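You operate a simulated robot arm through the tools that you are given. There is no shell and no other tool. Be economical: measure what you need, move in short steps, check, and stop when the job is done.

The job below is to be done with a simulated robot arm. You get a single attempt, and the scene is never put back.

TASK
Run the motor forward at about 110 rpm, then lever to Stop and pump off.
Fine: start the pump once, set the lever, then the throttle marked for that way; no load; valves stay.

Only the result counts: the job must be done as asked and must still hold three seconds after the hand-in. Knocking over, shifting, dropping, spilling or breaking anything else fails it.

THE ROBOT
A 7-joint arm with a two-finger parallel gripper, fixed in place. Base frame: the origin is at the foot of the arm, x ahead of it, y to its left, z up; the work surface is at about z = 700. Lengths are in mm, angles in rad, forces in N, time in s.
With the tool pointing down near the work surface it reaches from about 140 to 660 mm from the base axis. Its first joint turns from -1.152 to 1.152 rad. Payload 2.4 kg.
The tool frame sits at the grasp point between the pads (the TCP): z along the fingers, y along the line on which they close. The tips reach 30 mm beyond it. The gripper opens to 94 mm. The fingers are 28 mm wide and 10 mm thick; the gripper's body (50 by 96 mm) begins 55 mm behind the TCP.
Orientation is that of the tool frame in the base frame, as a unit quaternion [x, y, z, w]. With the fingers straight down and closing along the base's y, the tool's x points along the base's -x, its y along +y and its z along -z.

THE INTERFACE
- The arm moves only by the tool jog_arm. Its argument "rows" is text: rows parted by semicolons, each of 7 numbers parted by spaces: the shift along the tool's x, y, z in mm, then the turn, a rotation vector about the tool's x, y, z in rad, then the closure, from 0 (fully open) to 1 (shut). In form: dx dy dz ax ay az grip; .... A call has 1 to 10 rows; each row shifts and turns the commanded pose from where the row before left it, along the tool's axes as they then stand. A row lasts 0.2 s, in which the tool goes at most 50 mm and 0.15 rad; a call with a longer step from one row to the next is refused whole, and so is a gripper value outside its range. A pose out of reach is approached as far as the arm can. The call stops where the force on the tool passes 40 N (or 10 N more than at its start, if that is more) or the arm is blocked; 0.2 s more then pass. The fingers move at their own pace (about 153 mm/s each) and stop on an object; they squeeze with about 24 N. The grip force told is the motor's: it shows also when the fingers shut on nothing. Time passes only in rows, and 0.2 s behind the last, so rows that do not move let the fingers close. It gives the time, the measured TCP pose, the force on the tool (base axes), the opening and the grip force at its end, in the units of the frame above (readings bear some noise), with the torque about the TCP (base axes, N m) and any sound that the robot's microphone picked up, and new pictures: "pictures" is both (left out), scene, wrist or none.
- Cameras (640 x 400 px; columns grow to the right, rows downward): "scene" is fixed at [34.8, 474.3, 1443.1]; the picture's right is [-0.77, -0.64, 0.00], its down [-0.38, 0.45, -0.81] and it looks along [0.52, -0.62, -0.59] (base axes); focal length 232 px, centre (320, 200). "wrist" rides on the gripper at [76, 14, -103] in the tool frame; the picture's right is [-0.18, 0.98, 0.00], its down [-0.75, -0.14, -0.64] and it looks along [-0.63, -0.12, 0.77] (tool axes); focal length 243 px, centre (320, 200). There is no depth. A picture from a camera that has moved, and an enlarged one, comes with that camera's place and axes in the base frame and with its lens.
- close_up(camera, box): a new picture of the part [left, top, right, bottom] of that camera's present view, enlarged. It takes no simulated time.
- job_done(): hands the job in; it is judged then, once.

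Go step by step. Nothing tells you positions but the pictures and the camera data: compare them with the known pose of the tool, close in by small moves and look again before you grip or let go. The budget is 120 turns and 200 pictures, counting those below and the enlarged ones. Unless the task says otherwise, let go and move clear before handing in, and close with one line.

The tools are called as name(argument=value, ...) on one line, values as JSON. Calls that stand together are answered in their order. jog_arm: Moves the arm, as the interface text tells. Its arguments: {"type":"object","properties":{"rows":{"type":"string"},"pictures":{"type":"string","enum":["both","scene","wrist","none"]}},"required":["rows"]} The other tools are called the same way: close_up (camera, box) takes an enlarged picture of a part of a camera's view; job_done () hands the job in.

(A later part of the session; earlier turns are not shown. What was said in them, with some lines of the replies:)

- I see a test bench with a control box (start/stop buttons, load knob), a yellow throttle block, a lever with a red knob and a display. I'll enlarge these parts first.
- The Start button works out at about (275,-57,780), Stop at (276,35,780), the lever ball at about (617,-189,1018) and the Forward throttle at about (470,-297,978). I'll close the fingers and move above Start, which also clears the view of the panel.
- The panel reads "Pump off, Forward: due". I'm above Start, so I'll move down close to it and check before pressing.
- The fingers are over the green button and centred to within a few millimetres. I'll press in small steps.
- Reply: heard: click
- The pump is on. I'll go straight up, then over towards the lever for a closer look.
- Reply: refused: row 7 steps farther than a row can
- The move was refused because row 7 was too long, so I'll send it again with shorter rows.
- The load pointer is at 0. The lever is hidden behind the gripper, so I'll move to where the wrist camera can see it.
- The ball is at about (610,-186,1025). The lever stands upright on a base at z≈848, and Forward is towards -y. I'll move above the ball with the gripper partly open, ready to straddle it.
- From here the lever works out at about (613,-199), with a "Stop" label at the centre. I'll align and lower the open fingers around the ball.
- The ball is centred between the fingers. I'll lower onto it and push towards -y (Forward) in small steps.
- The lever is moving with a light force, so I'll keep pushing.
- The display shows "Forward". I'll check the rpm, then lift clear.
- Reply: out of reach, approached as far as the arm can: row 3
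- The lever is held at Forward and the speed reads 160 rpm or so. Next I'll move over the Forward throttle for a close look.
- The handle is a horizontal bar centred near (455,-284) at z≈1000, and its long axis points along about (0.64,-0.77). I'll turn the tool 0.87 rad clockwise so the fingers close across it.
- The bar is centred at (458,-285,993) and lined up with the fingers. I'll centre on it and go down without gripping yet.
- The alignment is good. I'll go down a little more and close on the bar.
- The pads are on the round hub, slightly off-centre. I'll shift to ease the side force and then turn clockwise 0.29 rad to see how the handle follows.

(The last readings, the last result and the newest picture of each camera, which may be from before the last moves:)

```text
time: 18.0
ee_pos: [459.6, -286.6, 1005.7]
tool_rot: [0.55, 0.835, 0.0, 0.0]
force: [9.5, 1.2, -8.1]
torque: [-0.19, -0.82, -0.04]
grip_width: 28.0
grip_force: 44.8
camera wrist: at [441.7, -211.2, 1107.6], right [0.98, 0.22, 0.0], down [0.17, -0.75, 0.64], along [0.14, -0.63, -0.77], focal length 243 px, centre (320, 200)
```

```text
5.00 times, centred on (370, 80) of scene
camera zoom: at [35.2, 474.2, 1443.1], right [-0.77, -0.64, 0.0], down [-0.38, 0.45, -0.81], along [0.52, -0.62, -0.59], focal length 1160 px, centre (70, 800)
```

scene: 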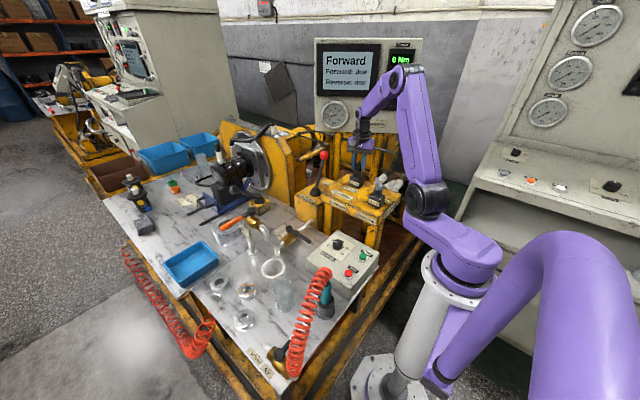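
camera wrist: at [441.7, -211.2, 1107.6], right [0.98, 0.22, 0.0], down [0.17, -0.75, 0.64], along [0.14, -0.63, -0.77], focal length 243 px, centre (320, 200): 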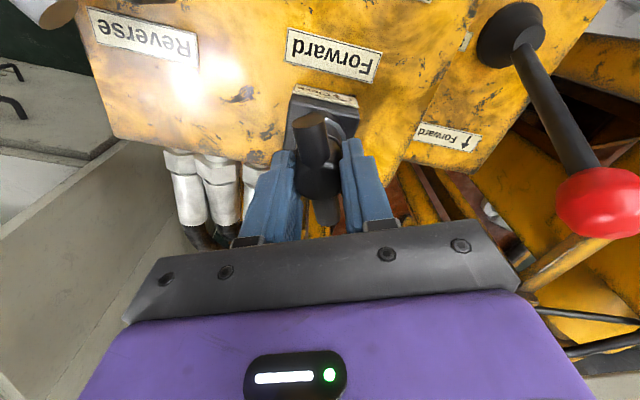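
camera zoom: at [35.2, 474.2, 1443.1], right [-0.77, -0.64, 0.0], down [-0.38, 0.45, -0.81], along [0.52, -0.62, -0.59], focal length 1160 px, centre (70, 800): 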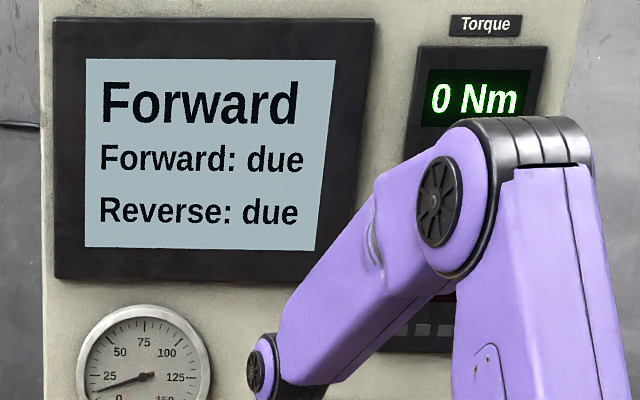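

The handle turned with the gripper. The arm hides the speed reading, so I'll release and lift to read it.

jog_arm(rows="0 0 0 0 0 0 0.3;0 0 0 0 0 0 0.3;0 0 -45 0 0 0 0.3;0 0 -50 0 0 0 0.3;0 0 0 0 0 0 0.3", pictures="none")

close_up(camera="scene", box=[310, 40, 430, 120])

```text
time: 19.2
ee_pos: [460.3, -285.8, 1101.8]
tool_rot: [0.548, 0.837, -0.001, -0.001]
force: [0.5, -0.1, -0.1]
torque: [0.0, -0.01, -0.02]
grip_width: 65.6
grip_force: 0.2
```

```text
5.00 times, centred on (370, 80) of scene
camera zoom: at [34.8, 474.3, 1443.1], right [-0.77, -0.64, 0.0], down [-0.38, 0.45, -0.81], along [0.52, -0.62, -0.59], focal length 1160 px, centre (70, 800)
```

zoom: 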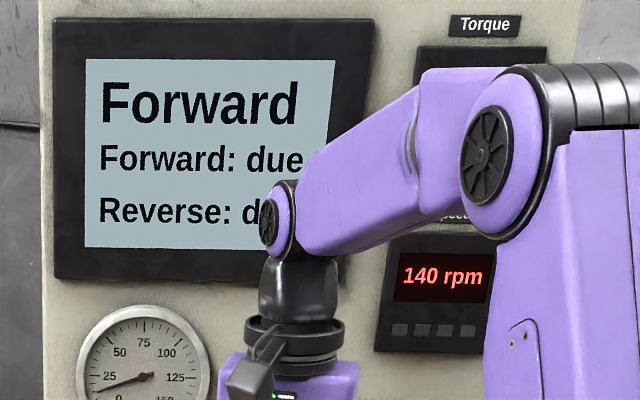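

The speed is 140 rpm after 0.29 rad. I need about another 0.42 rad, so I'll grip again the same way and turn.

jog_arm(rows="0 1 50 0 0 0 0.3;0 0 45 0 0 0 0.3;0 0 0 0 0 0 0.7;0 0 0 0 0 0 1;0 0 0 0 0 0 1;0 0 0 0 0 0.14 1;0 0 0 0 0 0.14 1;0 0 0 0 0 0.14 1;0 0 0 0 0 0 1", pictures="wrist")

```text
time: 21.2
ee_pos: [460.4, -285.2, 1004.5]
tool_rot: [0.712, 0.702, -0.001, -0.002]
force: [-8.4, -6.8, -24.5]
torque: [-1.07, -0.7, 0.0]
grip_width: 27.9
grip_force: 44.8
camera wrist: at [474.0, -210.9, 1106.7], right [0.98, -0.2, 0.0], down [-0.15, -0.75, 0.64], along [-0.13, -0.63, -0.77], focal length 243 px, centre (320, 200)
```

wrist: 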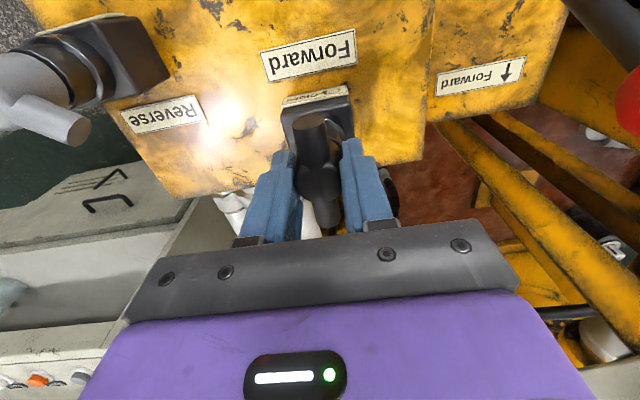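

jog_arm(rows="0 0 0 0 0 0 0.3;0 0 0 0 0 0 0.3;0 0 -45 0 0 0 0.3;0 0 -50 0 0 0 0.3;0 0 0 0 0 0 0.3", pictures="wrist")

close_up(camera="scene", box=[310, 40, 430, 120])

```text
time: 22.4
ee_pos: [461.1, -286.3, 1099.3]
tool_rot: [0.711, 0.703, 0.0, 0.0]
force: [0.1, -0.4, -0.2]
torque: [0.01, -0.02, -0.03]
grip_width: 65.8
grip_force: 0.0
camera wrist: at [474.0, -210.7, 1202.5], right [0.98, -0.19, 0.0], down [-0.15, -0.75, 0.64], along [-0.12, -0.63, -0.77], focal length 243 px, centre (320, 200)
```

wrist: 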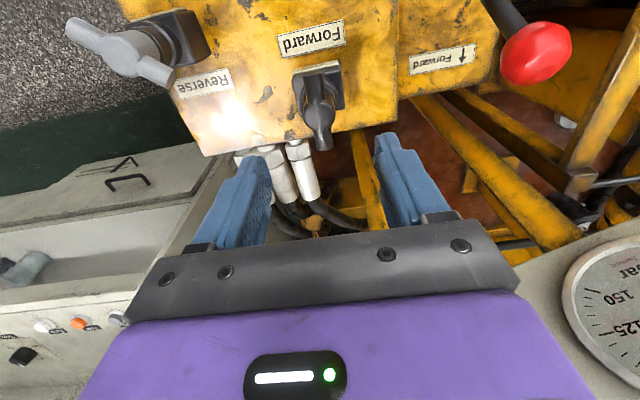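

```text
5.00 times, centred on (370, 80) of scene
camera zoom: at [34.8, 474.3, 1443.1], right [-0.77, -0.64, 0.0], down [-0.38, 0.45, -0.81], along [0.52, -0.62, -0.59], focal length 1160 px, centre (70, 800)
```

zoom: 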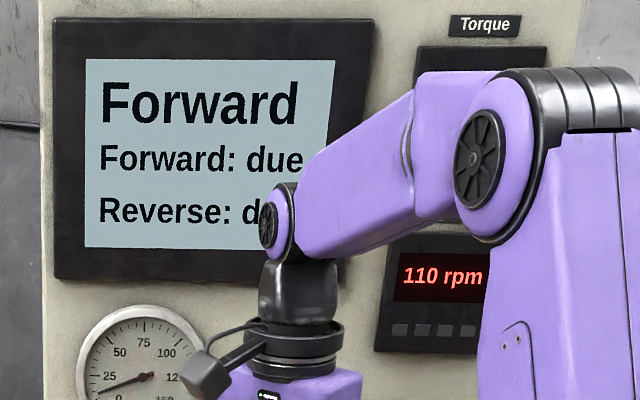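

It now reads 110 rpm, but "Forward" still shows due and may need a hold time. I'll turn the tool back and look again.

jog_arm(rows="0 0 0 0 0 -0.143 0.3;0 0 0 0 0 -0.143 0.3;0 0 0 0 0 -0.143 0.3;0 0 0 0 0 -0.143 0.3;0 0 0 0 0 -0.143 0.3;0 0 0 0 0 -0.143 0.3;0 0 0 0 0 -0.143 0.3;0 0 0 0 0 -0.143 0.3;0 0 0 0 0 -0.14 0.3;0 0 0 0 0 0 0.3", pictures="wrist")

close_up(camera="scene", box=[310, 40, 430, 120])

```text
time: 24.6
ee_pos: [461.3, -285.6, 1100.1]
tool_rot: [0.148, 0.989, 0.0, 0.0]
force: [-0.1, -0.5, 0.5]
torque: [0.0, -0.01, -0.02]
grip_width: 66.1
grip_force: 0.0
camera wrist: at [390.3, -250.5, 1203.0], right [0.46, 0.89, 0.0], down [0.68, -0.35, 0.64], along [0.57, -0.3, -0.77], focal length 243 px, centre (320, 200)
```

wrist: 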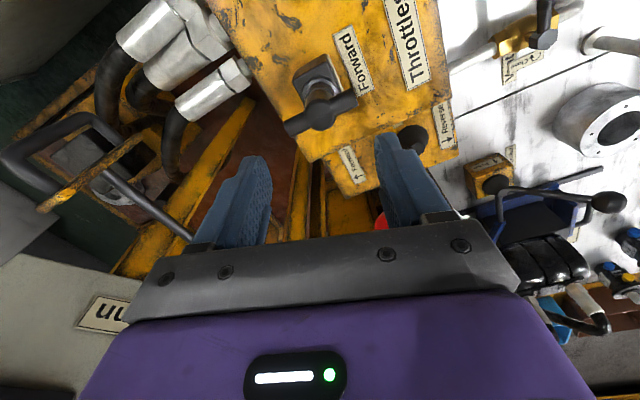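

```text
5.00 times, centred on (370, 80) of scene
camera zoom: at [34.8, 474.3, 1443.1], right [-0.77, -0.64, 0.0], down [-0.38, 0.45, -0.81], along [0.52, -0.62, -0.59], focal length 1160 px, centre (70, 800)
```

zoom: 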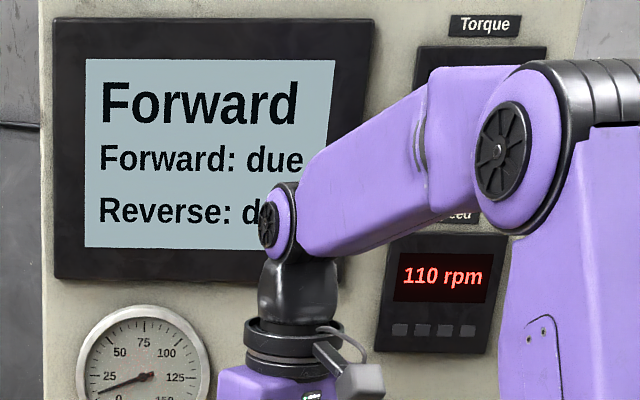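

It's still 110 rpm and still due. I'll finish the rotation and wait to see whether the status changes.

jog_arm(rows="0 0 0 0 0 -0.145 0.3;0 0 0 0 0 -0.152 0.3;0 0 0 0 0 0 0.3;0 0 0 0 0 0 0.3;0 0 0 0 0 0 0.3;0 0 0 0 0 0 0.3;0 0 0 0 0 0 0.3;0 0 0 0 0 0 0.3;0 0 0 0 0 0 0.3;0 0 0 0 0 0 0.3", pictures="none")

close_up(camera="scene", box=[310, 40, 430, 120])

```text
refused: row 2 steps farther than a row can; nothing moved
```

```text
5.00 times, centred on (370, 80) of scene
camera zoom: at [34.8, 474.3, 1443.1], right [-0.77, -0.64, 0.0], down [-0.38, 0.45, -0.81], along [0.52, -0.62, -0.59], focal length 1160 px, centre (70, 800)
```

zoom: 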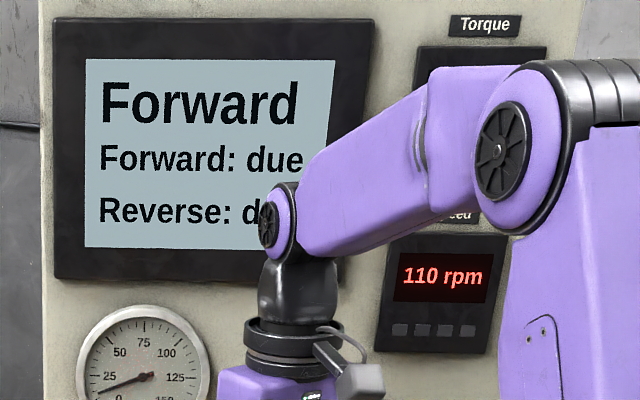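

The second row turned too far and was refused. I'll resend it with smaller turns.

jog_arm(rows="0 0 0 0 0 -0.145 0.3;0 0 0 0 0 -0.148 0.3;0 0 0 0 0 0 0.3;0 0 0 0 0 0 0.3;0 0 0 0 0 0 0.3;0 0 0 0 0 0 0.3;0 0 0 0 0 0 0.3;0 0 0 0 0 0 0.3;0 0 0 0 0 0 0.3;0 0 0 0 0 0 0.3", pictures="none")

close_up(camera="scene", box=[310, 40, 430, 120])

```text
time: 26.8
ee_pos: [460.2, -286.3, 1100.0]
tool_rot: [0.003, 1.0, 0.001, 0.0]
force: [-1.1, 0.5, -0.2]
torque: [-0.02, 0.01, -0.02]
grip_width: 66.0
grip_force: 0.0
```

```text
5.00 times, centred on (370, 80) of scene
camera zoom: at [34.8, 474.3, 1443.1], right [-0.77, -0.64, 0.0], down [-0.38, 0.45, -0.81], along [0.52, -0.62, -0.59], focal length 1160 px, centre (70, 800)
```

zoom: 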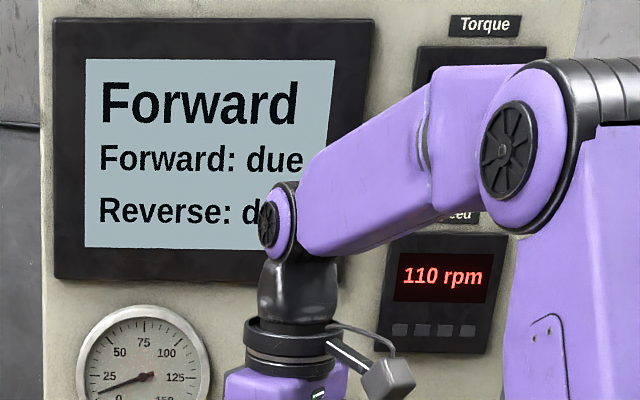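

The reading has been steady at 110 for about 6 s. I'll wait a little longer in case the status needs a longer hold.

jog_arm(rows="0 0 0 0 0 0 0.3;0 0 0 0 0 0 0.3;0 0 0 0 0 0 0.3;0 0 0 0 0 0 0.3;0 0 0 0 0 0 0.3;0 0 0 0 0 0 0.3;0 0 0 0 0 0 0.3;0 0 0 0 0 0 0.3;0 0 0 0 0 0 0.3;0 0 0 0 0 0 0.3", pictures="none")

jog_arm(rows="0 0 0 0 0 0 0.3;0 0 0 0 0 0 0.3;0 0 0 0 0 0 0.3;0 0 0 0 0 0 0.3;0 0 0 0 0 0 0.3;0 0 0 0 0 0 0.3;0 0 0 0 0 0 0.3;0 0 0 0 0 0 0.3;0 0 0 0 0 0 0.3;0 0 0 0 0 0 0.3", pictures="none")

close_up(camera="scene", box=[310, 40, 430, 120])

close_up(camera="wrist", box=[200, 0, 440, 200])

```text
time: 29.0
ee_pos: [461.3, -284.9, 1100.9]
tool_rot: [0.003, 1.0, 0.0, 0.0]
force: [0.0, -0.9, -0.6]
torque: [0.0, 0.0, 0.0]
grip_width: 65.8
grip_force: 0.0
```

```text
time: 31.2
ee_pos: [460.0, -285.1, 1100.8]
tool_rot: [0.002, 1.0, -0.001, 0.0]
force: [0.2, -0.3, 0.3]
torque: [0.02, 0.04, 0.03]
grip_width: 65.9
grip_force: 0.1
```

```text
5.00 times, centred on (370, 80) of scene
camera zoom: at [34.8, 474.3, 1443.1], right [-0.77, -0.64, 0.0], down [-0.38, 0.45, -0.81], along [0.52, -0.62, -0.59], focal length 1160 px, centre (70, 800)
```

zoom: 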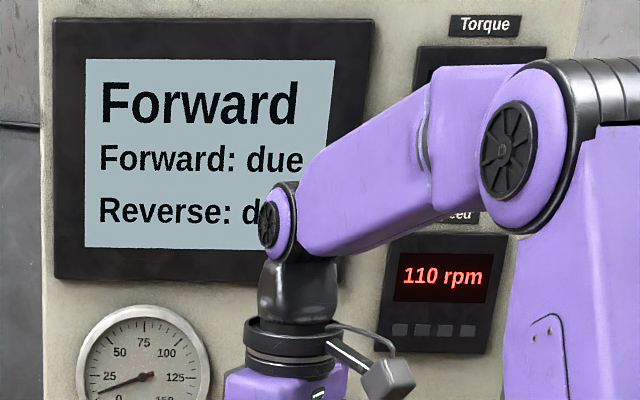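

```text
2.00 times, centred on (320, 100) of wrist
camera zoom: at [383.1, -271.8, 1203.2], right [0.19, 0.98, 0.0], down [0.75, -0.14, 0.64], along [0.63, -0.12, -0.77], focal length 485 px, centre (320, 400)
```

zoom: 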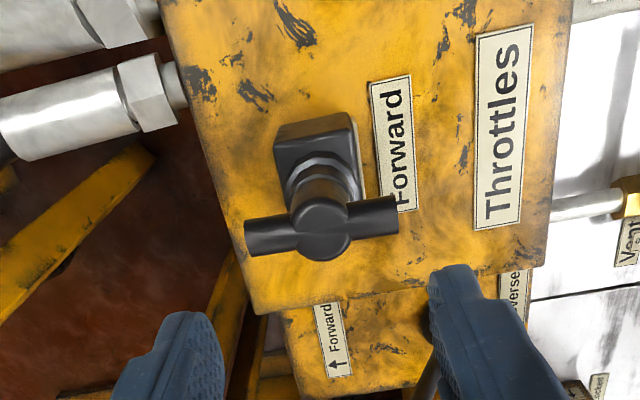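

The rpm is good and has held for over 8 s. Next is the lever back to Stop: I'll move over the ball at about (612,-257).

jog_arm(rows="-38 7 0 0 0 0 0.3;-38 7 0 0 0 0 0.3;-38 7 0 0 0 0 0.3;-37 7 0 0 0 0 0.3;0 0 30 0 0 0 0.3;0 0 0 0 0 0 0.3")

close_up(camera="scene", box=[310, 40, 430, 180])

```text
time: 32.6
ee_pos: [610.9, -256.8, 1069.7]
tool_rot: [0.003, 1.0, 0.0, -0.001]
force: [0.0, 0.8, 0.3]
torque: [0.02, -0.02, -0.01]
grip_width: 66.0
grip_force: 0.0
camera wrist: at [533.4, -243.2, 1172.8], right [0.19, 0.98, 0.0], down [0.75, -0.14, 0.64], along [0.63, -0.12, -0.77], focal length 243 px, centre (320, 200)
```

scene: 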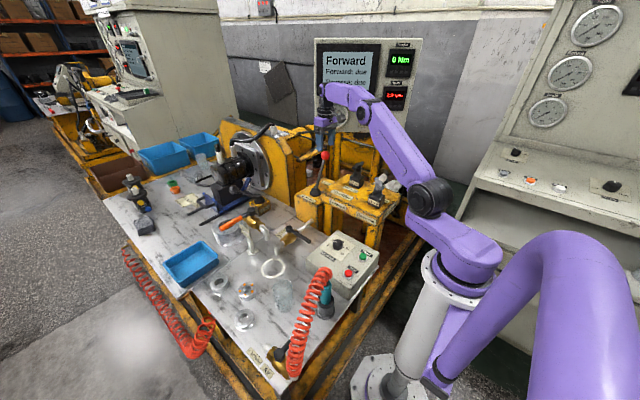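
wrist: 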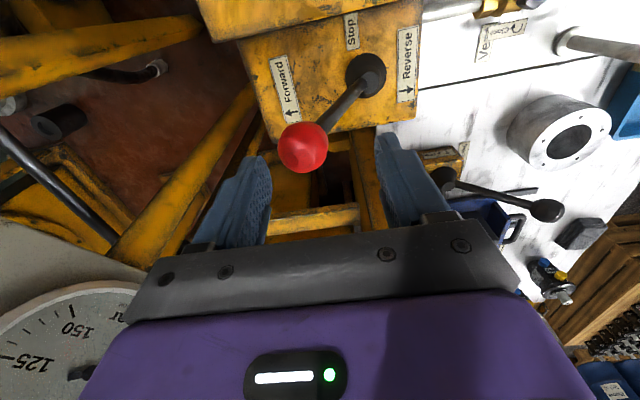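

```text
2.86 times, centred on (370, 110) of scene
camera zoom: at [34.8, 474.3, 1443.1], right [-0.77, -0.64, 0.0], down [-0.38, 0.45, -0.81], along [0.52, -0.62, -0.59], focal length 663 px, centre (177, 457)
```

zoom: 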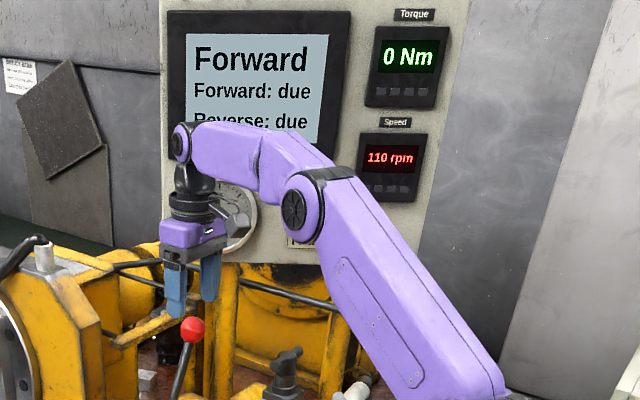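

The ball is actually at y≈-271. I'll shift 12 mm and lower around it.

jog_arm(rows="0 -12 0 0 0 0 0.3;0 0 30 0 0 0 0.3;0 0 26 0 0 0 0.3;0 0 0 0 0 0 0.3", pictures="wrist")

```text
time: 33.6
ee_pos: [611.8, -270.2, 1013.5]
tool_rot: [0.002, 1.0, 0.0, 0.0]
force: [-0.7, -0.2, 0.6]
torque: [-0.03, 0.01, -0.02]
grip_width: 65.9
grip_force: 0.1
camera wrist: at [534.0, -256.5, 1116.7], right [0.19, 0.98, 0.0], down [0.75, -0.14, 0.64], along [0.63, -0.12, -0.77], focal length 243 px, centre (320, 200)
```

wrist: 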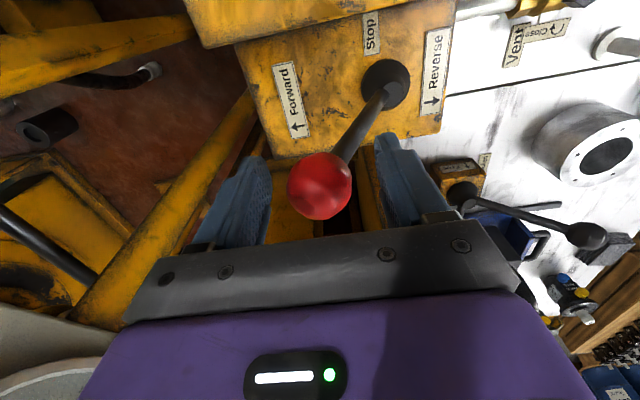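

The ball is centred. I'll narrow the fingers and bring the lever back towards the centre at y≈-199.

jog_arm(rows="0 0 0 0 0 0 0.5;0 12 0 0 0 0 0.5;0 12 -2 0 0 0 0.5;0 12 -2 0 0 0 0.5;0 12 0 0 0 0 0.5;0 10 0 0 0 0 0.5;0 6 0 0 0 0 0.5;0 0 0 0 0 0 0.5")

close_up(camera="scene", box=[310, 40, 430, 120])

```text
time: 35.4
ee_pos: [612.1, -205.2, 1017.8]
tool_rot: [0.002, 1.0, 0.0, 0.0]
force: [0.1, 0.2, -0.2]
torque: [0.0, 0.04, 0.01]
grip_width: 46.9
grip_force: 0.0
camera wrist: at [534.9, -191.8, 1120.8], right [0.19, 0.98, 0.0], down [0.75, -0.14, 0.64], along [0.63, -0.12, -0.77], focal length 243 px, centre (320, 200)
```

scene: 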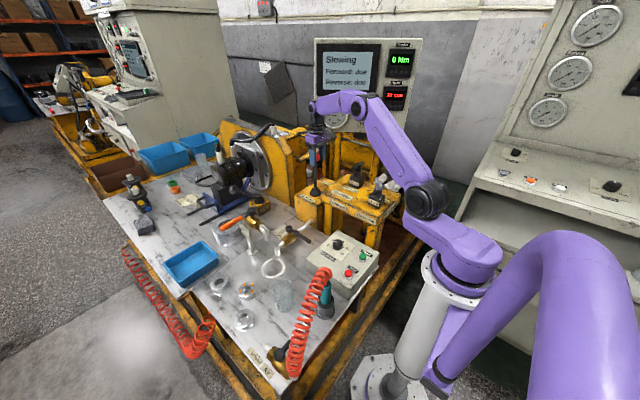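
wrist: 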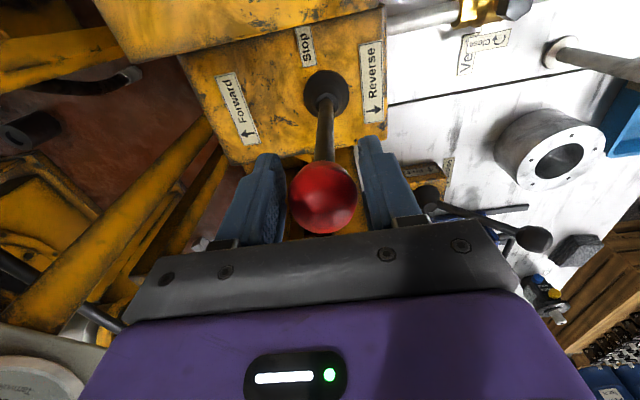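

```text
5.00 times, centred on (370, 80) of scene
camera zoom: at [34.8, 474.3, 1443.1], right [-0.77, -0.64, 0.0], down [-0.38, 0.45, -0.81], along [0.52, -0.62, -0.59], focal length 1160 px, centre (70, 800)
```

zoom: 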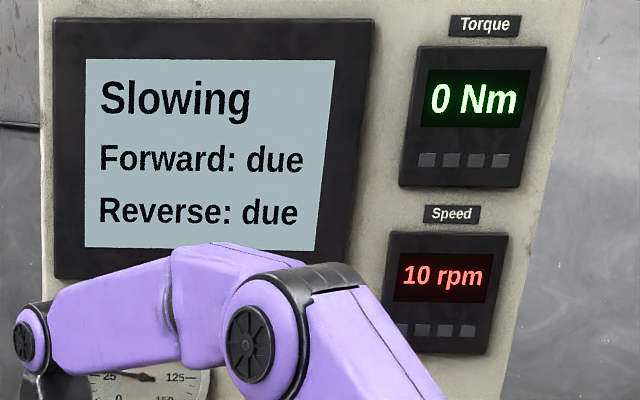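

The motor is slowing and the lever is centred and free, with no contact force. I'll open up and lift clear, then look again.

jog_arm(rows="0 3 0 0 0 0 0.3;0 2 0 0 0 0 0.3;0 0 -40 0 0 0 0.3;0 0 -40 0 0 0 0.3;0 0 0 0 0 0 0.3;0 0 0 0 0 0 0.3", pictures="wrist")

close_up(camera="scene", box=[280, 30, 430, 210])

```text
time: 36.8
ee_pos: [612.4, -201.8, 1097.9]
tool_rot: [0.001, 1.0, 0.0, 0.0]
force: [-0.1, 0.6, 0.3]
torque: [0.0, -0.03, 0.01]
grip_width: 65.8
grip_force: 0.0
camera wrist: at [534.2, -187.7, 1201.4], right [0.19, 0.98, 0.0], down [0.75, -0.14, 0.64], along [0.63, -0.12, -0.77], focal length 243 px, centre (320, 200)
```

wrist: 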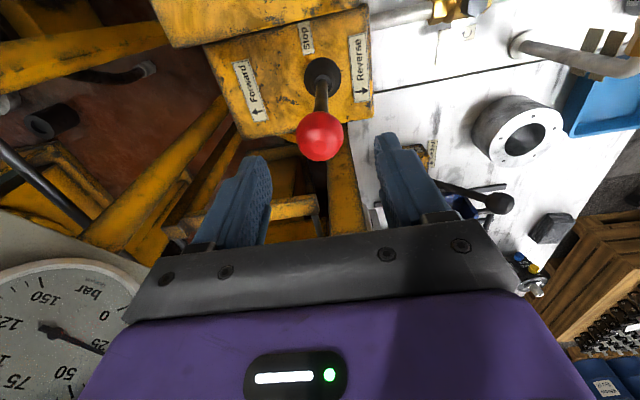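

```text
2.22 times, centred on (355, 120) of scene
camera zoom: at [34.8, 474.3, 1443.1], right [-0.77, -0.64, 0.0], down [-0.38, 0.45, -0.81], along [0.52, -0.62, -0.59], focal length 516 px, centre (242, 378)
```

zoom: 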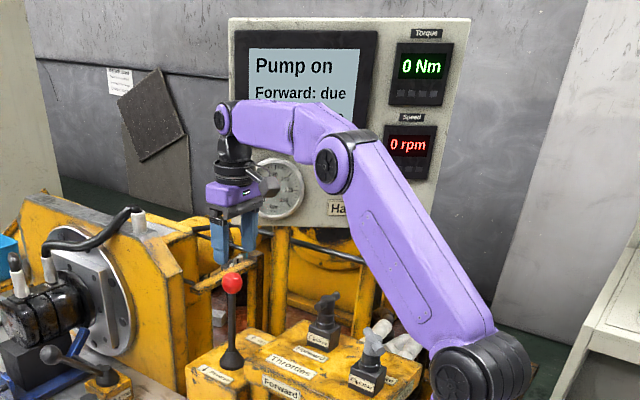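

The motor is at 0 rpm with the lever on Stop, but the panel still says "Forward: due". The display seems to round to 10 rpm, so my speed may be just outside the accepted band. While the pump is still on from its single start, I'll go Forward again and trim the throttle.

jog_arm(rows="0 2 40 0 0 0 0.3;0 0 40 0 0 0 0.3;0 -12 0 0 0 0 0.3;0 -12 0 0 0 0 0.3;0 -12 0 0 0 0 0.3;0 -12 0 0 0 0 0.3;0 -12 1 0 0 0 0.3;0 -9 1 0 0 0 0.3;0 0 0 0 0 0 0.3")

close_up(camera="scene", box=[310, 40, 430, 120])

```text
time: 38.8
ee_pos: [612.4, -269.9, 1016.4]
tool_rot: [0.002, 1.0, 0.0, -0.001]
force: [1.2, 0.8, -0.9]
torque: [0.0, -0.01, -0.01]
grip_width: 65.9
grip_force: 0.0
camera wrist: at [534.4, -255.0, 1119.5], right [0.19, 0.98, 0.0], down [0.75, -0.14, 0.64], along [0.63, -0.12, -0.77], focal length 243 px, centre (320, 200)
```

scene: 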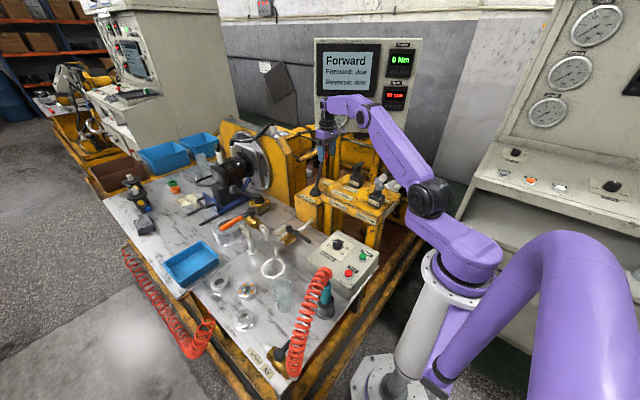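
wrist: 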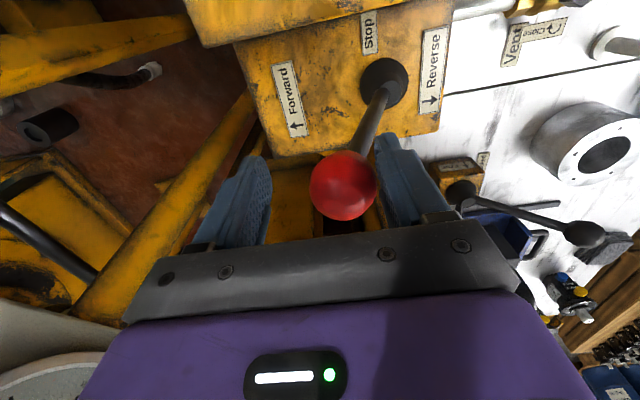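

```text
5.00 times, centred on (370, 80) of scene
camera zoom: at [34.8, 474.3, 1443.1], right [-0.77, -0.64, 0.0], down [-0.38, 0.45, -0.81], along [0.52, -0.62, -0.59], focal length 1160 px, centre (70, 800)
```

zoom: 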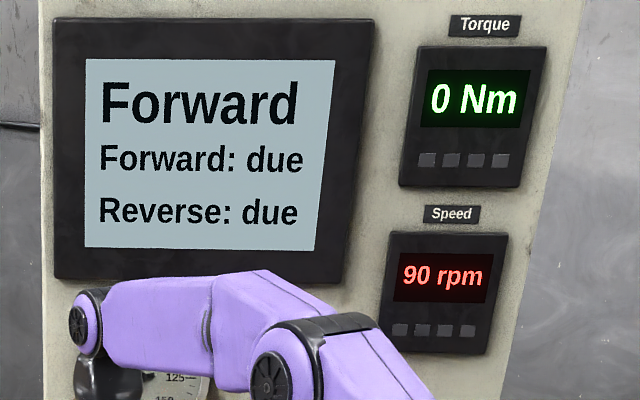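

It's back in Forward and ramping up. I'll lift and move back over the throttle.

jog_arm(rows="0 0 -40 0 0 0 0.3;0 0 -40 0 0 0 0.3;38 -4 0 0 0 0 0.3;38 -4 0 0 0 0 0.3;38 -4 0 0 0 0 0.3;38 -4 0 0 0 0 0.3;0 0 0 0 0 0.145 0.3;0 0 0 0 0 0.145 0.3;0 0 0 0 0 0.145 0.3;0 0 0 0 0 0.145 0.3", pictures="none")

jog_arm(rows="0 0 0 0 0 0.145 0.3;0 0 0 0 0 0.145 0.3;0 0 0 0 0 0.145 0.3;0 0 0 0 0 0.145 0.3;0 0 0 0 0 0.145 0.3;0 0 0 0 0 0.145 0.3;0 0 0 0 0 0.13 0.3;0 0 0 0 0 0 0.3", pictures="wrist")

close_up(camera="scene", box=[310, 40, 430, 120])

```text
time: 41.0
ee_pos: [459.9, -283.3, 1095.7]
tool_rot: [0.29, 0.957, 0.001, 0.001]
force: [0.5, 0.6, 0.5]
torque: [0.01, -0.01, 0.01]
grip_width: 65.8
grip_force: 0.0
```

```text
time: 42.8
ee_pos: [460.0, -283.9, 1097.5]
tool_rot: [0.713, 0.701, 0.0, -0.001]
force: [0.2, 0.2, 0.0]
torque: [0.0, 0.0, 0.0]
grip_width: 65.7
grip_force: 0.1
camera wrist: at [473.9, -208.1, 1199.2], right [0.98, -0.2, 0.0], down [-0.15, -0.75, 0.64], along [-0.13, -0.63, -0.77], focal length 243 px, centre (320, 200)
```

wrist: 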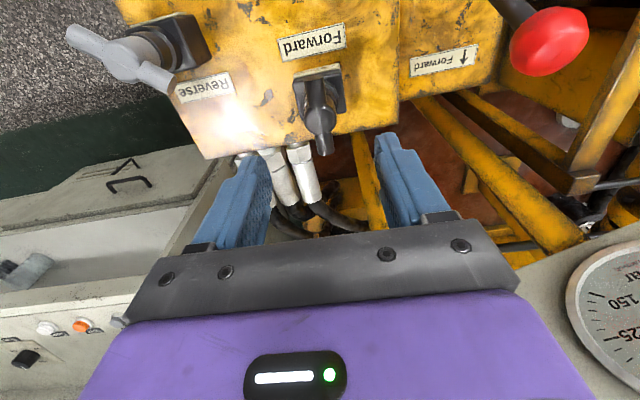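

```text
5.00 times, centred on (370, 80) of scene
camera zoom: at [34.8, 474.3, 1443.1], right [-0.77, -0.64, 0.0], down [-0.38, 0.45, -0.81], along [0.52, -0.62, -0.59], focal length 1160 px, centre (70, 800)
```

zoom: 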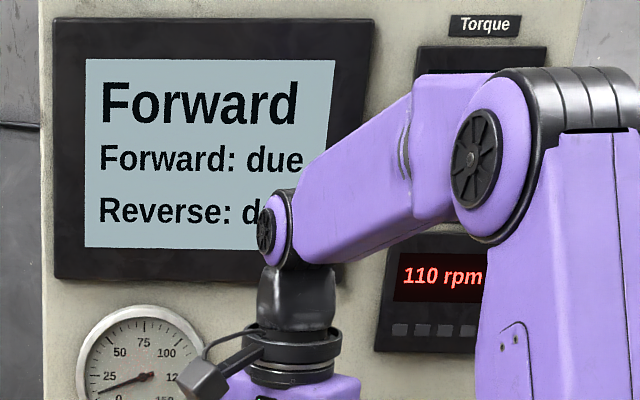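

It's at 110 rpm again. I'll grip and turn very slightly, about 3 rpm's worth clockwise, while watching the panel.

jog_arm(rows="-2 0 47 0 0 0 0.3;0 0 45 0 0 0 0.3;0 0 0 0 0 0 0.7;0 0 0 0 0 0 1;0 0 0 0 0 0 1;0 0 0 0 0 0.05 1;0 0 0 0 0 0 1;0 0 0 0 0 0 1;0 0 0 0 0 0 1;0 0 0 0 0 0 1", pictures="none")

jog_arm(rows="0 0 0 0 0 0 1;0 0 0 0 0 0 1;0 0 0 0 0 0 1;0 0 0 0 0 0 1;0 0 0 0 0 0 1;0 0 0 0 0 0 1;0 0 0 0 0 0 1;0 0 0 0 0 0 1;0 0 0 0 0 0 1;0 0 0 0 0 0 1", pictures="none")

close_up(camera="scene", box=[310, 40, 430, 120])

```text
time: 45.0
ee_pos: [459.9, -286.1, 1005.1]
tool_rot: [0.729, 0.684, 0.0, 0.0]
force: [-1.2, 1.4, -4.4]
torque: [-0.36, -0.42, 0.01]
grip_width: 27.7
grip_force: 45.0
```

```text
time: 47.2
ee_pos: [460.5, -286.8, 1005.4]
tool_rot: [0.73, 0.683, 0.0, 0.0]
force: [-1.2, 0.5, -4.0]
torque: [0.1, -0.45, -0.02]
grip_width: 27.7
grip_force: 44.4
```

```text
5.00 times, centred on (370, 80) of scene
camera zoom: at [34.8, 474.2, 1443.1], right [-0.77, -0.64, 0.0], down [-0.38, 0.45, -0.81], along [0.52, -0.62, -0.59], focal length 1160 px, centre (70, 800)
```

zoom: 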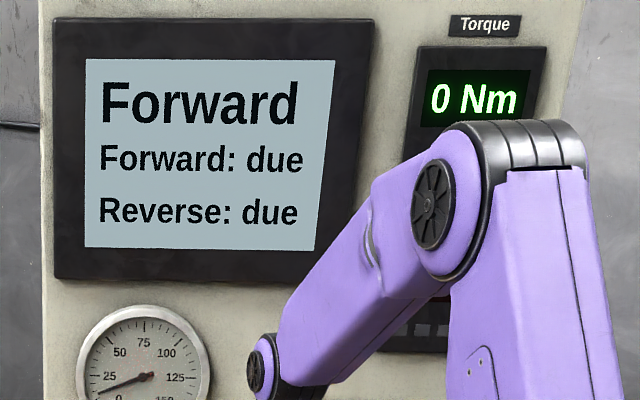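

There's no change. I'll release and lift to read the speed at this setting.

jog_arm(rows="0 0 0 0 0 0 0.3;0 0 0 0 0 0 0.3;0 0 -45 0 0 0 0.3;0 0 -47 0 0 0 0.3;0 0 0 0 0 0 0.3", pictures="none")

close_up(camera="scene", box=[310, 40, 430, 120])

```text
time: 48.4
ee_pos: [460.5, -285.7, 1095.5]
tool_rot: [0.73, 0.684, 0.001, 0.0]
force: [0.5, 0.4, -0.4]
torque: [0.0, 0.04, 0.0]
grip_width: 65.7
grip_force: 0.0
```

```text
5.00 times, centred on (370, 80) of scene
camera zoom: at [34.8, 474.3, 1443.1], right [-0.77, -0.64, 0.0], down [-0.38, 0.45, -0.81], along [0.52, -0.62, -0.59], focal length 1160 px, centre (70, 800)
```

zoom: 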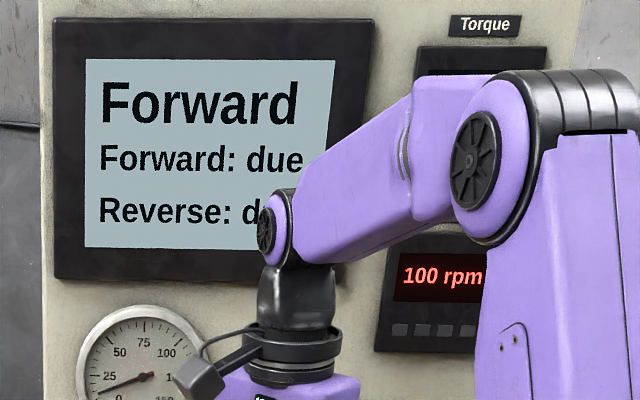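

It now shows 100, so the earlier setting was only about 106–107 rpm. Going back (counter-clockwise) by 0.095 rad should put it at 110.

jog_arm(rows="0 0 47 0 0 0 0.3;0 0 45 0 0 0 0.3;0 0 0 0 0 0 0.7;0 0 0 0 0 0 1;0 0 0 0 0 0 1;0 0 0 0 0 -0.05 1;0 0 0 0 0 -0.045 1;0 0 0 0 0 0 1;0 0 0 0 0 0 1", pictures="none")

jog_arm(rows="0 0 0 0 0 0 0.3;0 0 0 0 0 0 0.3;0 0 -45 0 0 0 0.3;0 0 -47 0 0 0 0.3;0 0 0 0 0 0 0.3;0 0 0 0 0 0 0.3;0 0 0 0 0 0 0.3;0 0 0 0 0 0 0.3;0 0 0 0 0 0 0.3;0 0 0 0 0 0 0.3", pictures="none")

close_up(camera="scene", box=[310, 40, 430, 120])

```text
time: 50.4
ee_pos: [460.5, -285.6, 1003.1]
tool_rot: [0.696, 0.718, -0.001, -0.001]
force: [-5.2, 3.0, -13.9]
torque: [-1.01, -0.6, 0.0]
grip_width: 27.7
grip_force: 45.4
```

```text
time: 52.6
ee_pos: [459.8, -285.8, 1096.4]
tool_rot: [0.696, 0.718, 0.0, -0.001]
force: [0.6, -0.2, 0.7]
torque: [0.0, -0.01, 0.02]
grip_width: 66.1
grip_force: 0.0
```

```text
5.00 times, centred on (370, 80) of scene
camera zoom: at [34.8, 474.3, 1443.1], right [-0.77, -0.64, 0.0], down [-0.38, 0.45, -0.81], along [0.52, -0.62, -0.59], focal length 1160 px, centre (70, 800)
```

zoom: 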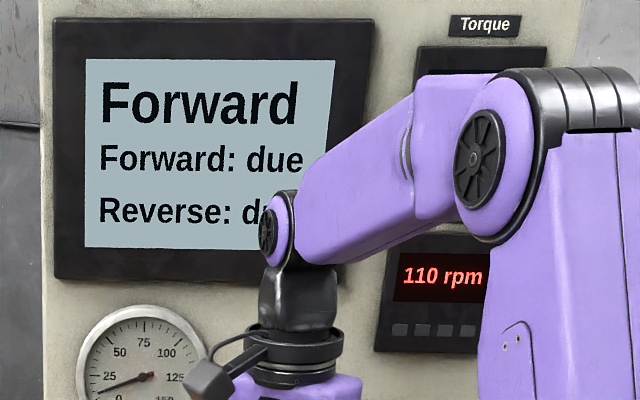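

It's at 110, now near the middle of the band. I'll rotate the tool back and let it run.

jog_arm(rows="0 0 0 0 0 -0.145 0.3;0 0 0 0 0 -0.145 0.3;0 0 0 0 0 -0.145 0.3;0 0 0 0 0 -0.145 0.3;0 0 0 0 0 -0.145 0.3;0 0 0 0 0 -0.145 0.3;0 0 0 0 0 -0.145 0.3;0 0 0 0 0 -0.145 0.3;0 0 0 0 0 -0.145 0.3;0 0 0 0 0 -0.145 0.3", pictures="none")

jog_arm(rows="0 0 0 0 0 -0.085 0.3;-38 4 0 0 0 0 0.3;-38 4 0 0 0 0 0.3;-38 4 0 0 0 0 0.3;-37 3 0 0 0 0 0.3;0 0 0 0 0 0 0.3;0 0 0 0 0 0 0.3;0 0 0 0 0 0 0.3;0 0 0 0 0 0 0.3;0 0 0 0 0 0 0.3", pictures="wrist")

close_up(camera="scene", box=[310, 40, 430, 120])

```text
time: 54.8
ee_pos: [460.3, -284.6, 1094.8]
tool_rot: [0.043, 0.999, 0.0, 0.0]
force: [0.7, 1.0, -0.4]
torque: [-0.02, -0.01, -0.01]
grip_width: 65.6
grip_force: 0.1
```

```text
time: 57.0
ee_pos: [610.7, -271.0, 1095.8]
tool_rot: [0.002, 1.0, 0.0, 0.0]
force: [0.5, 0.8, 0.0]
torque: [0.0, 0.01, 0.0]
grip_width: 65.8
grip_force: 0.2
camera wrist: at [533.3, -257.2, 1199.3], right [0.19, 0.98, 0.0], down [0.75, -0.14, 0.64], along [0.63, -0.12, -0.77], focal length 243 px, centre (320, 200)
```

wrist: 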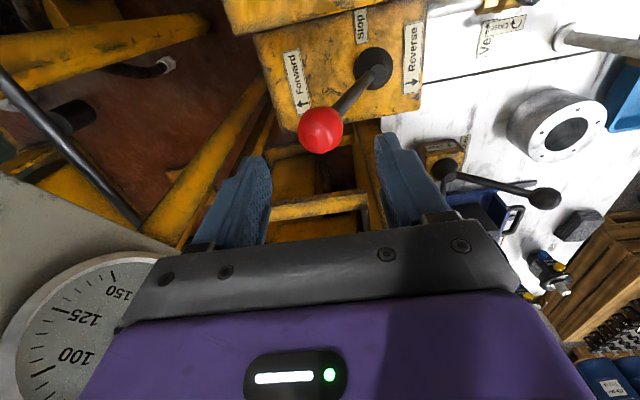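

```text
5.00 times, centred on (370, 80) of scene
camera zoom: at [34.8, 474.3, 1443.1], right [-0.77, -0.64, 0.0], down [-0.38, 0.45, -0.81], along [0.52, -0.62, -0.59], focal length 1160 px, centre (70, 800)
```

zoom: 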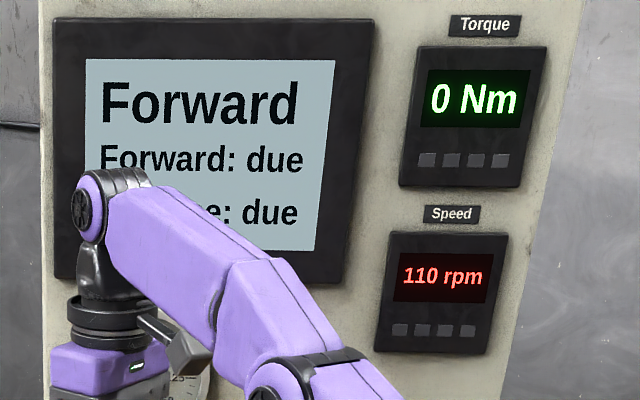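

It has held 110 rpm for several seconds more and the panel still says due, so that line doesn't depend on a no-load run. I'll now bring the lever to Stop as before.

jog_arm(rows="0 0 40 0 0 0 0.3;0 0 42 0 0 0 0.3;0 0 0 0 0 0 0.5;0 12 0 0 0 0 0.5;0 12 -2 0 0 0 0.5;0 12 -2 0 0 0 0.5;0 12 0 0 0 0 0.5;0 10 0 0 0 0 0.5;0 8 0 0 0 0 0.5;0 0 0 0 0 0 0.5", pictures="wrist")

jog_arm(rows="0 3 0 0 0 0 0.3;0 2 0 0 0 0 0.3;0 0 -40 0 0 0 0.3;0 0 -40 0 0 0 0.3;0 0 0 0 0 0 0.3;0 0 0 0 0 0 0.3", pictures="wrist")

close_up(camera="scene", box=[280, 30, 430, 210])

```text
time: 59.2
ee_pos: [611.2, -204.9, 1017.8]
tool_rot: [0.002, 1.0, 0.0, -0.001]
force: [-0.4, -0.2, -0.2]
torque: [0.01, -0.02, 0.03]
grip_width: 47.1
grip_force: 0.1
camera wrist: at [534.0, -191.0, 1120.9], right [0.19, 0.98, 0.0], down [0.75, -0.14, 0.64], along [0.63, -0.12, -0.77], focal length 243 px, centre (320, 200)
```

wrist: 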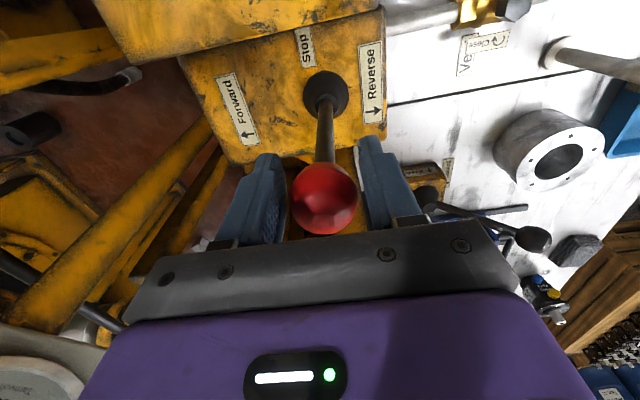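

```text
time: 60.6
ee_pos: [610.0, -200.4, 1097.8]
tool_rot: [0.002, 1.0, 0.0, 0.0]
force: [-0.2, -0.2, -0.2]
torque: [0.0, 0.0, 0.01]
grip_width: 66.2
grip_force: 0.0
camera wrist: at [532.9, -185.5, 1201.2], right [0.19, 0.98, 0.0], down [0.75, -0.14, 0.64], along [0.63, -0.12, -0.77], focal length 243 px, centre (320, 200)
```

wrist: 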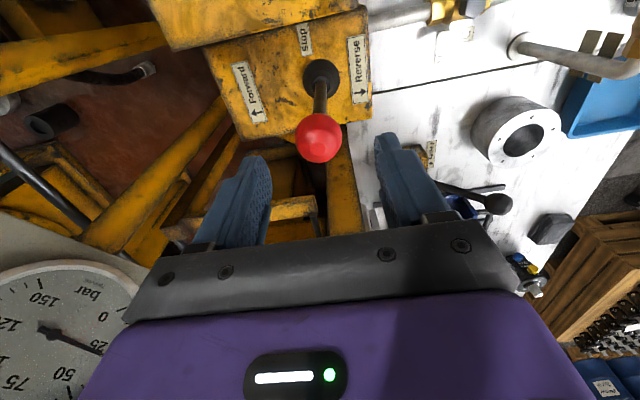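

```text
2.22 times, centred on (355, 120) of scene
camera zoom: at [34.8, 474.3, 1443.1], right [-0.77, -0.64, 0.0], down [-0.38, 0.45, -0.81], along [0.52, -0.62, -0.59], focal length 516 px, centre (242, 378)
```

zoom: 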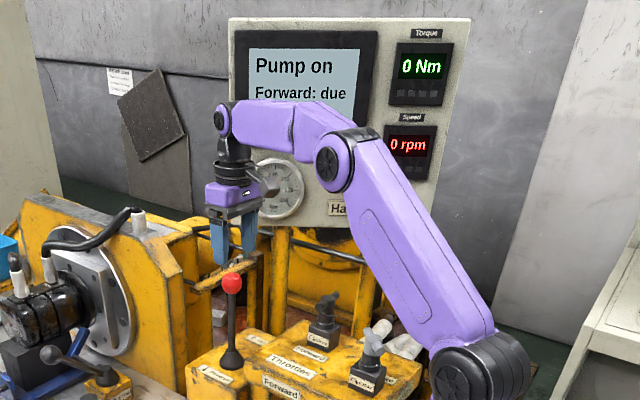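

The lever is at Stop with 0 rpm, and only the pump is left. I'll travel above the red Stop button with the fingers closed.

jog_arm(rows="34 23.5 0 0 0 0 1;34 23.5 0 0 0 0 1;34 23.5 0 0 0 0 1;34 23.5 0 0 0 0 1;34 23.5 0 0 0 0 1;34 23.5 0 0 0 0 1;34 23.5 0 0 0 0 1;34 23.5 0 0 0 0 1;34 23.5 0 0 0 0 1;34 23.5 0 0 0 0 1", pictures="none")

jog_arm(rows="0 0 40 0 0 0 1;0 0 40 0 0 0 1;0 0 40 0 0 0 1;0 0 40 0 0 0 1")

close_up(camera="scene", box=[280, 200, 400, 310])

```text
time: 62.8
ee_pos: [272.2, 35.3, 1097.6]
tool_rot: [0.003, 1.0, 0.0, 0.0]
force: [0.7, 0.3, -0.4]
torque: [0.05, 0.03, 0.01]
grip_width: 0.0
grip_force: 24.2
```

```text
time: 63.8
ee_pos: [272.0, 36.0, 938.3]
tool_rot: [0.002, 1.0, 0.0, 0.0]
force: [-0.4, -0.1, -0.9]
torque: [0.01, 0.03, -0.01]
grip_width: 0.1
grip_force: 23.9
camera wrist: at [194.1, 50.2, 1041.0], right [0.19, 0.98, 0.0], down [0.75, -0.14, 0.64], along [0.63, -0.12, -0.77], focal length 243 px, centre (320, 200)
```

scene: 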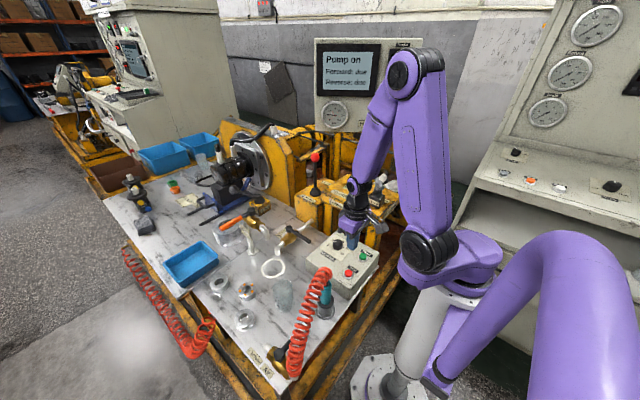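
wrist: 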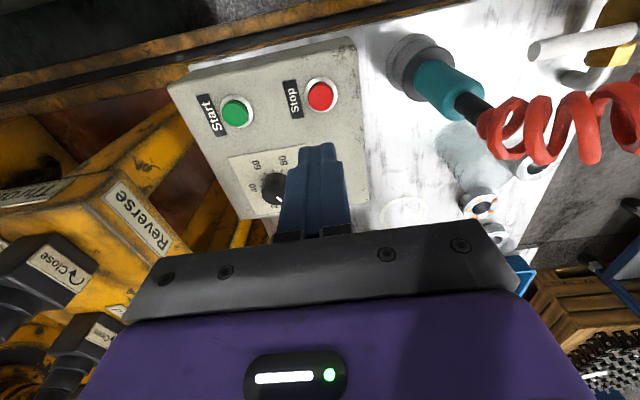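

```text
3.64 times, centred on (340, 255) of scene
camera zoom: at [34.7, 474.3, 1443.1], right [-0.77, -0.64, 0.0], down [-0.38, 0.45, -0.81], along [0.52, -0.62, -0.59], focal length 844 px, centre (247, 0)
```

zoom: 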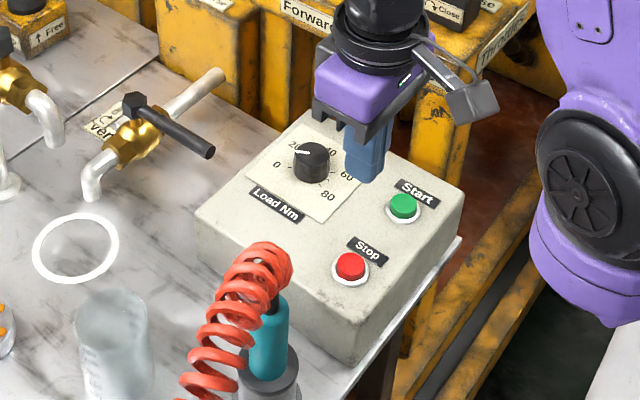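

Stop is right beneath, and the hose tool at y≈146 stays clear. I'll go down and press.

jog_arm(rows="2 -1 40 0 0 0 1;0 0 40 0 0 0 1;0 0 28 0 0 0 1")

```text
time: 64.6
ee_pos: [268.2, 35.0, 830.7]
tool_rot: [0.003, 1.0, -0.001, 0.0]
force: [0.9, 0.4, 0.1]
torque: [-0.04, -0.01, 0.01]
grip_width: 0.3
grip_force: 23.9
camera wrist: at [191.9, 49.8, 933.0], right [0.19, 0.98, 0.0], down [0.75, -0.15, 0.64], along [0.63, -0.12, -0.77], focal length 243 px, centre (320, 200)
```

scene: 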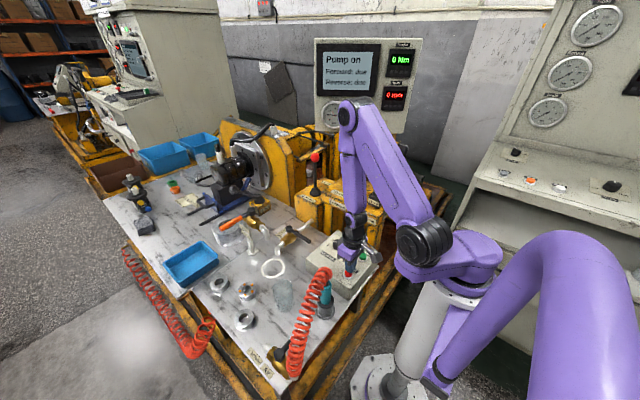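
wrist: 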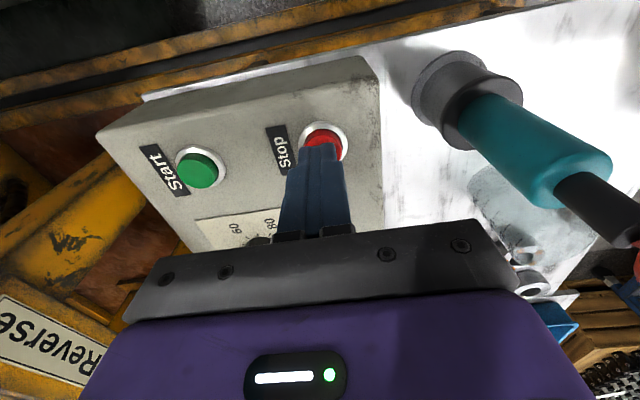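

jog_arm(rows="0 0 5 0 0 0 1;0 0 4 0 0 0 1;0 0 4 0 0 0 1;0 0 3 0 0 0 1", pictures="none")

close_up(camera="scene", box=[310, 40, 430, 120])

```text
time: 65.6
ee_pos: [269.7, 36.2, 814.0]
tool_rot: [0.002, 1.0, 0.0, 0.001]
force: [-1.0, 1.1, 4.8]
torque: [0.07, 0.01, 0.04]
grip_width: 0.0
grip_force: 24.1
heard: click
```

```text
5.00 times, centred on (370, 80) of scene
camera zoom: at [34.7, 474.3, 1443.1], right [-0.77, -0.64, 0.0], down [-0.38, 0.45, -0.81], along [0.52, -0.62, -0.59], focal length 1160 px, centre (70, 800)
```

zoom: 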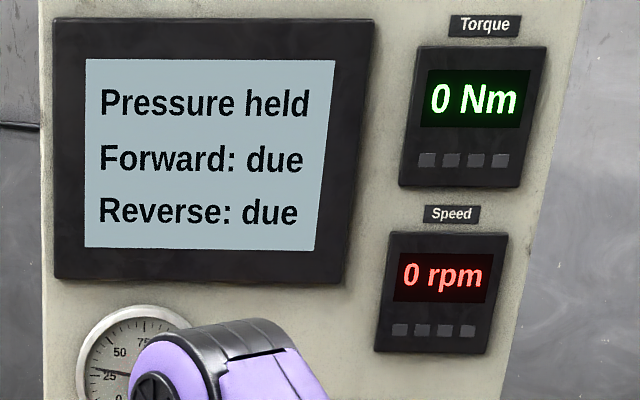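

The pump is off; the panel shows "Pressure held", and the valves are to stay as they are. I'll lift clear and check.

jog_arm(rows="0 0 -40 0 0 0 1;0 0 -40 0 0 0 1;0 0 -40 0 0 0 1;0 0 -40 0 0 0 1;0 0 -40 0 0 0 1;0 0 -40 0 0 0 1;0 0 0 0 0 0 1;0 0 0 0 0 0 1;0 0 0 0 0 0 1;0 0 0 0 0 0 1", pictures="both")

close_up(camera="scene", box=[290, 30, 430, 220])

```text
time: 67.8
ee_pos: [269.5, 35.0, 1053.2]
tool_rot: [0.003, 1.0, 0.0, 0.0]
force: [-0.7, 0.8, 0.7]
torque: [-0.01, -0.01, 0.02]
grip_width: 0.0
grip_force: 24.4
camera wrist: at [192.7, 49.9, 1156.9], right [0.19, 0.98, 0.0], down [0.75, -0.14, 0.64], along [0.63, -0.12, -0.77], focal length 243 px, centre (320, 200)
```

scene: 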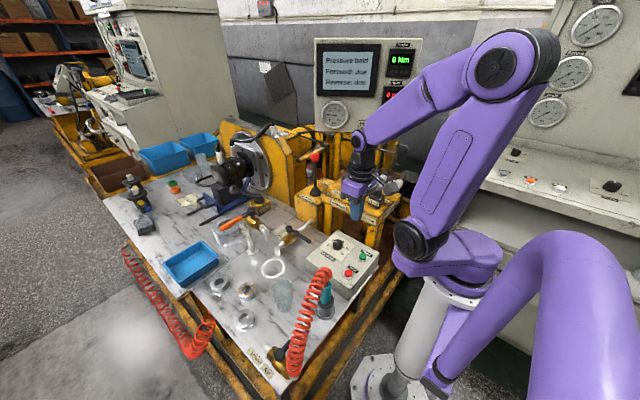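
wrist: 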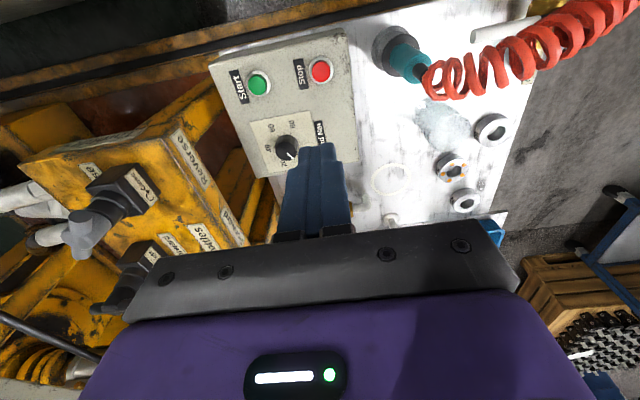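

```text
2.11 times, centred on (360, 125) of scene
camera zoom: at [34.8, 474.3, 1443.1], right [-0.77, -0.64, 0.0], down [-0.38, 0.45, -0.81], along [0.52, -0.62, -0.59], focal length 488 px, centre (236, 358)
```

zoom: 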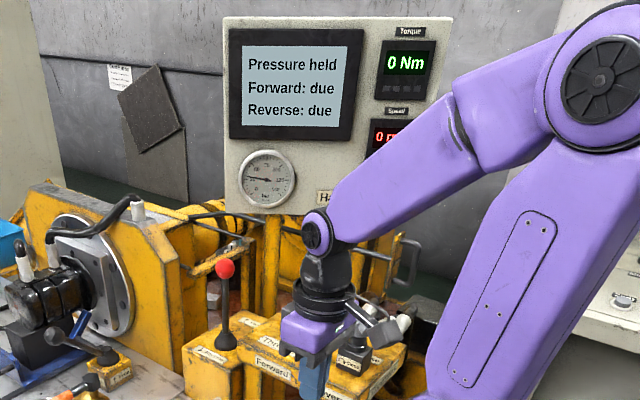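

The lever is upright at Stop, the speed is 0 rpm, the pump is off and the arm is clear. I'll hand in now.

job_done()

```text
The job is handed in.
```

The motor ran forward at about 110 rpm with no load; the lever is now at Stop and the pump is off after a single start. I ran it forward twice, trimming the throttle in between. The panel still reads "Forward: due" and "Pressure held", and I left the valves alone.
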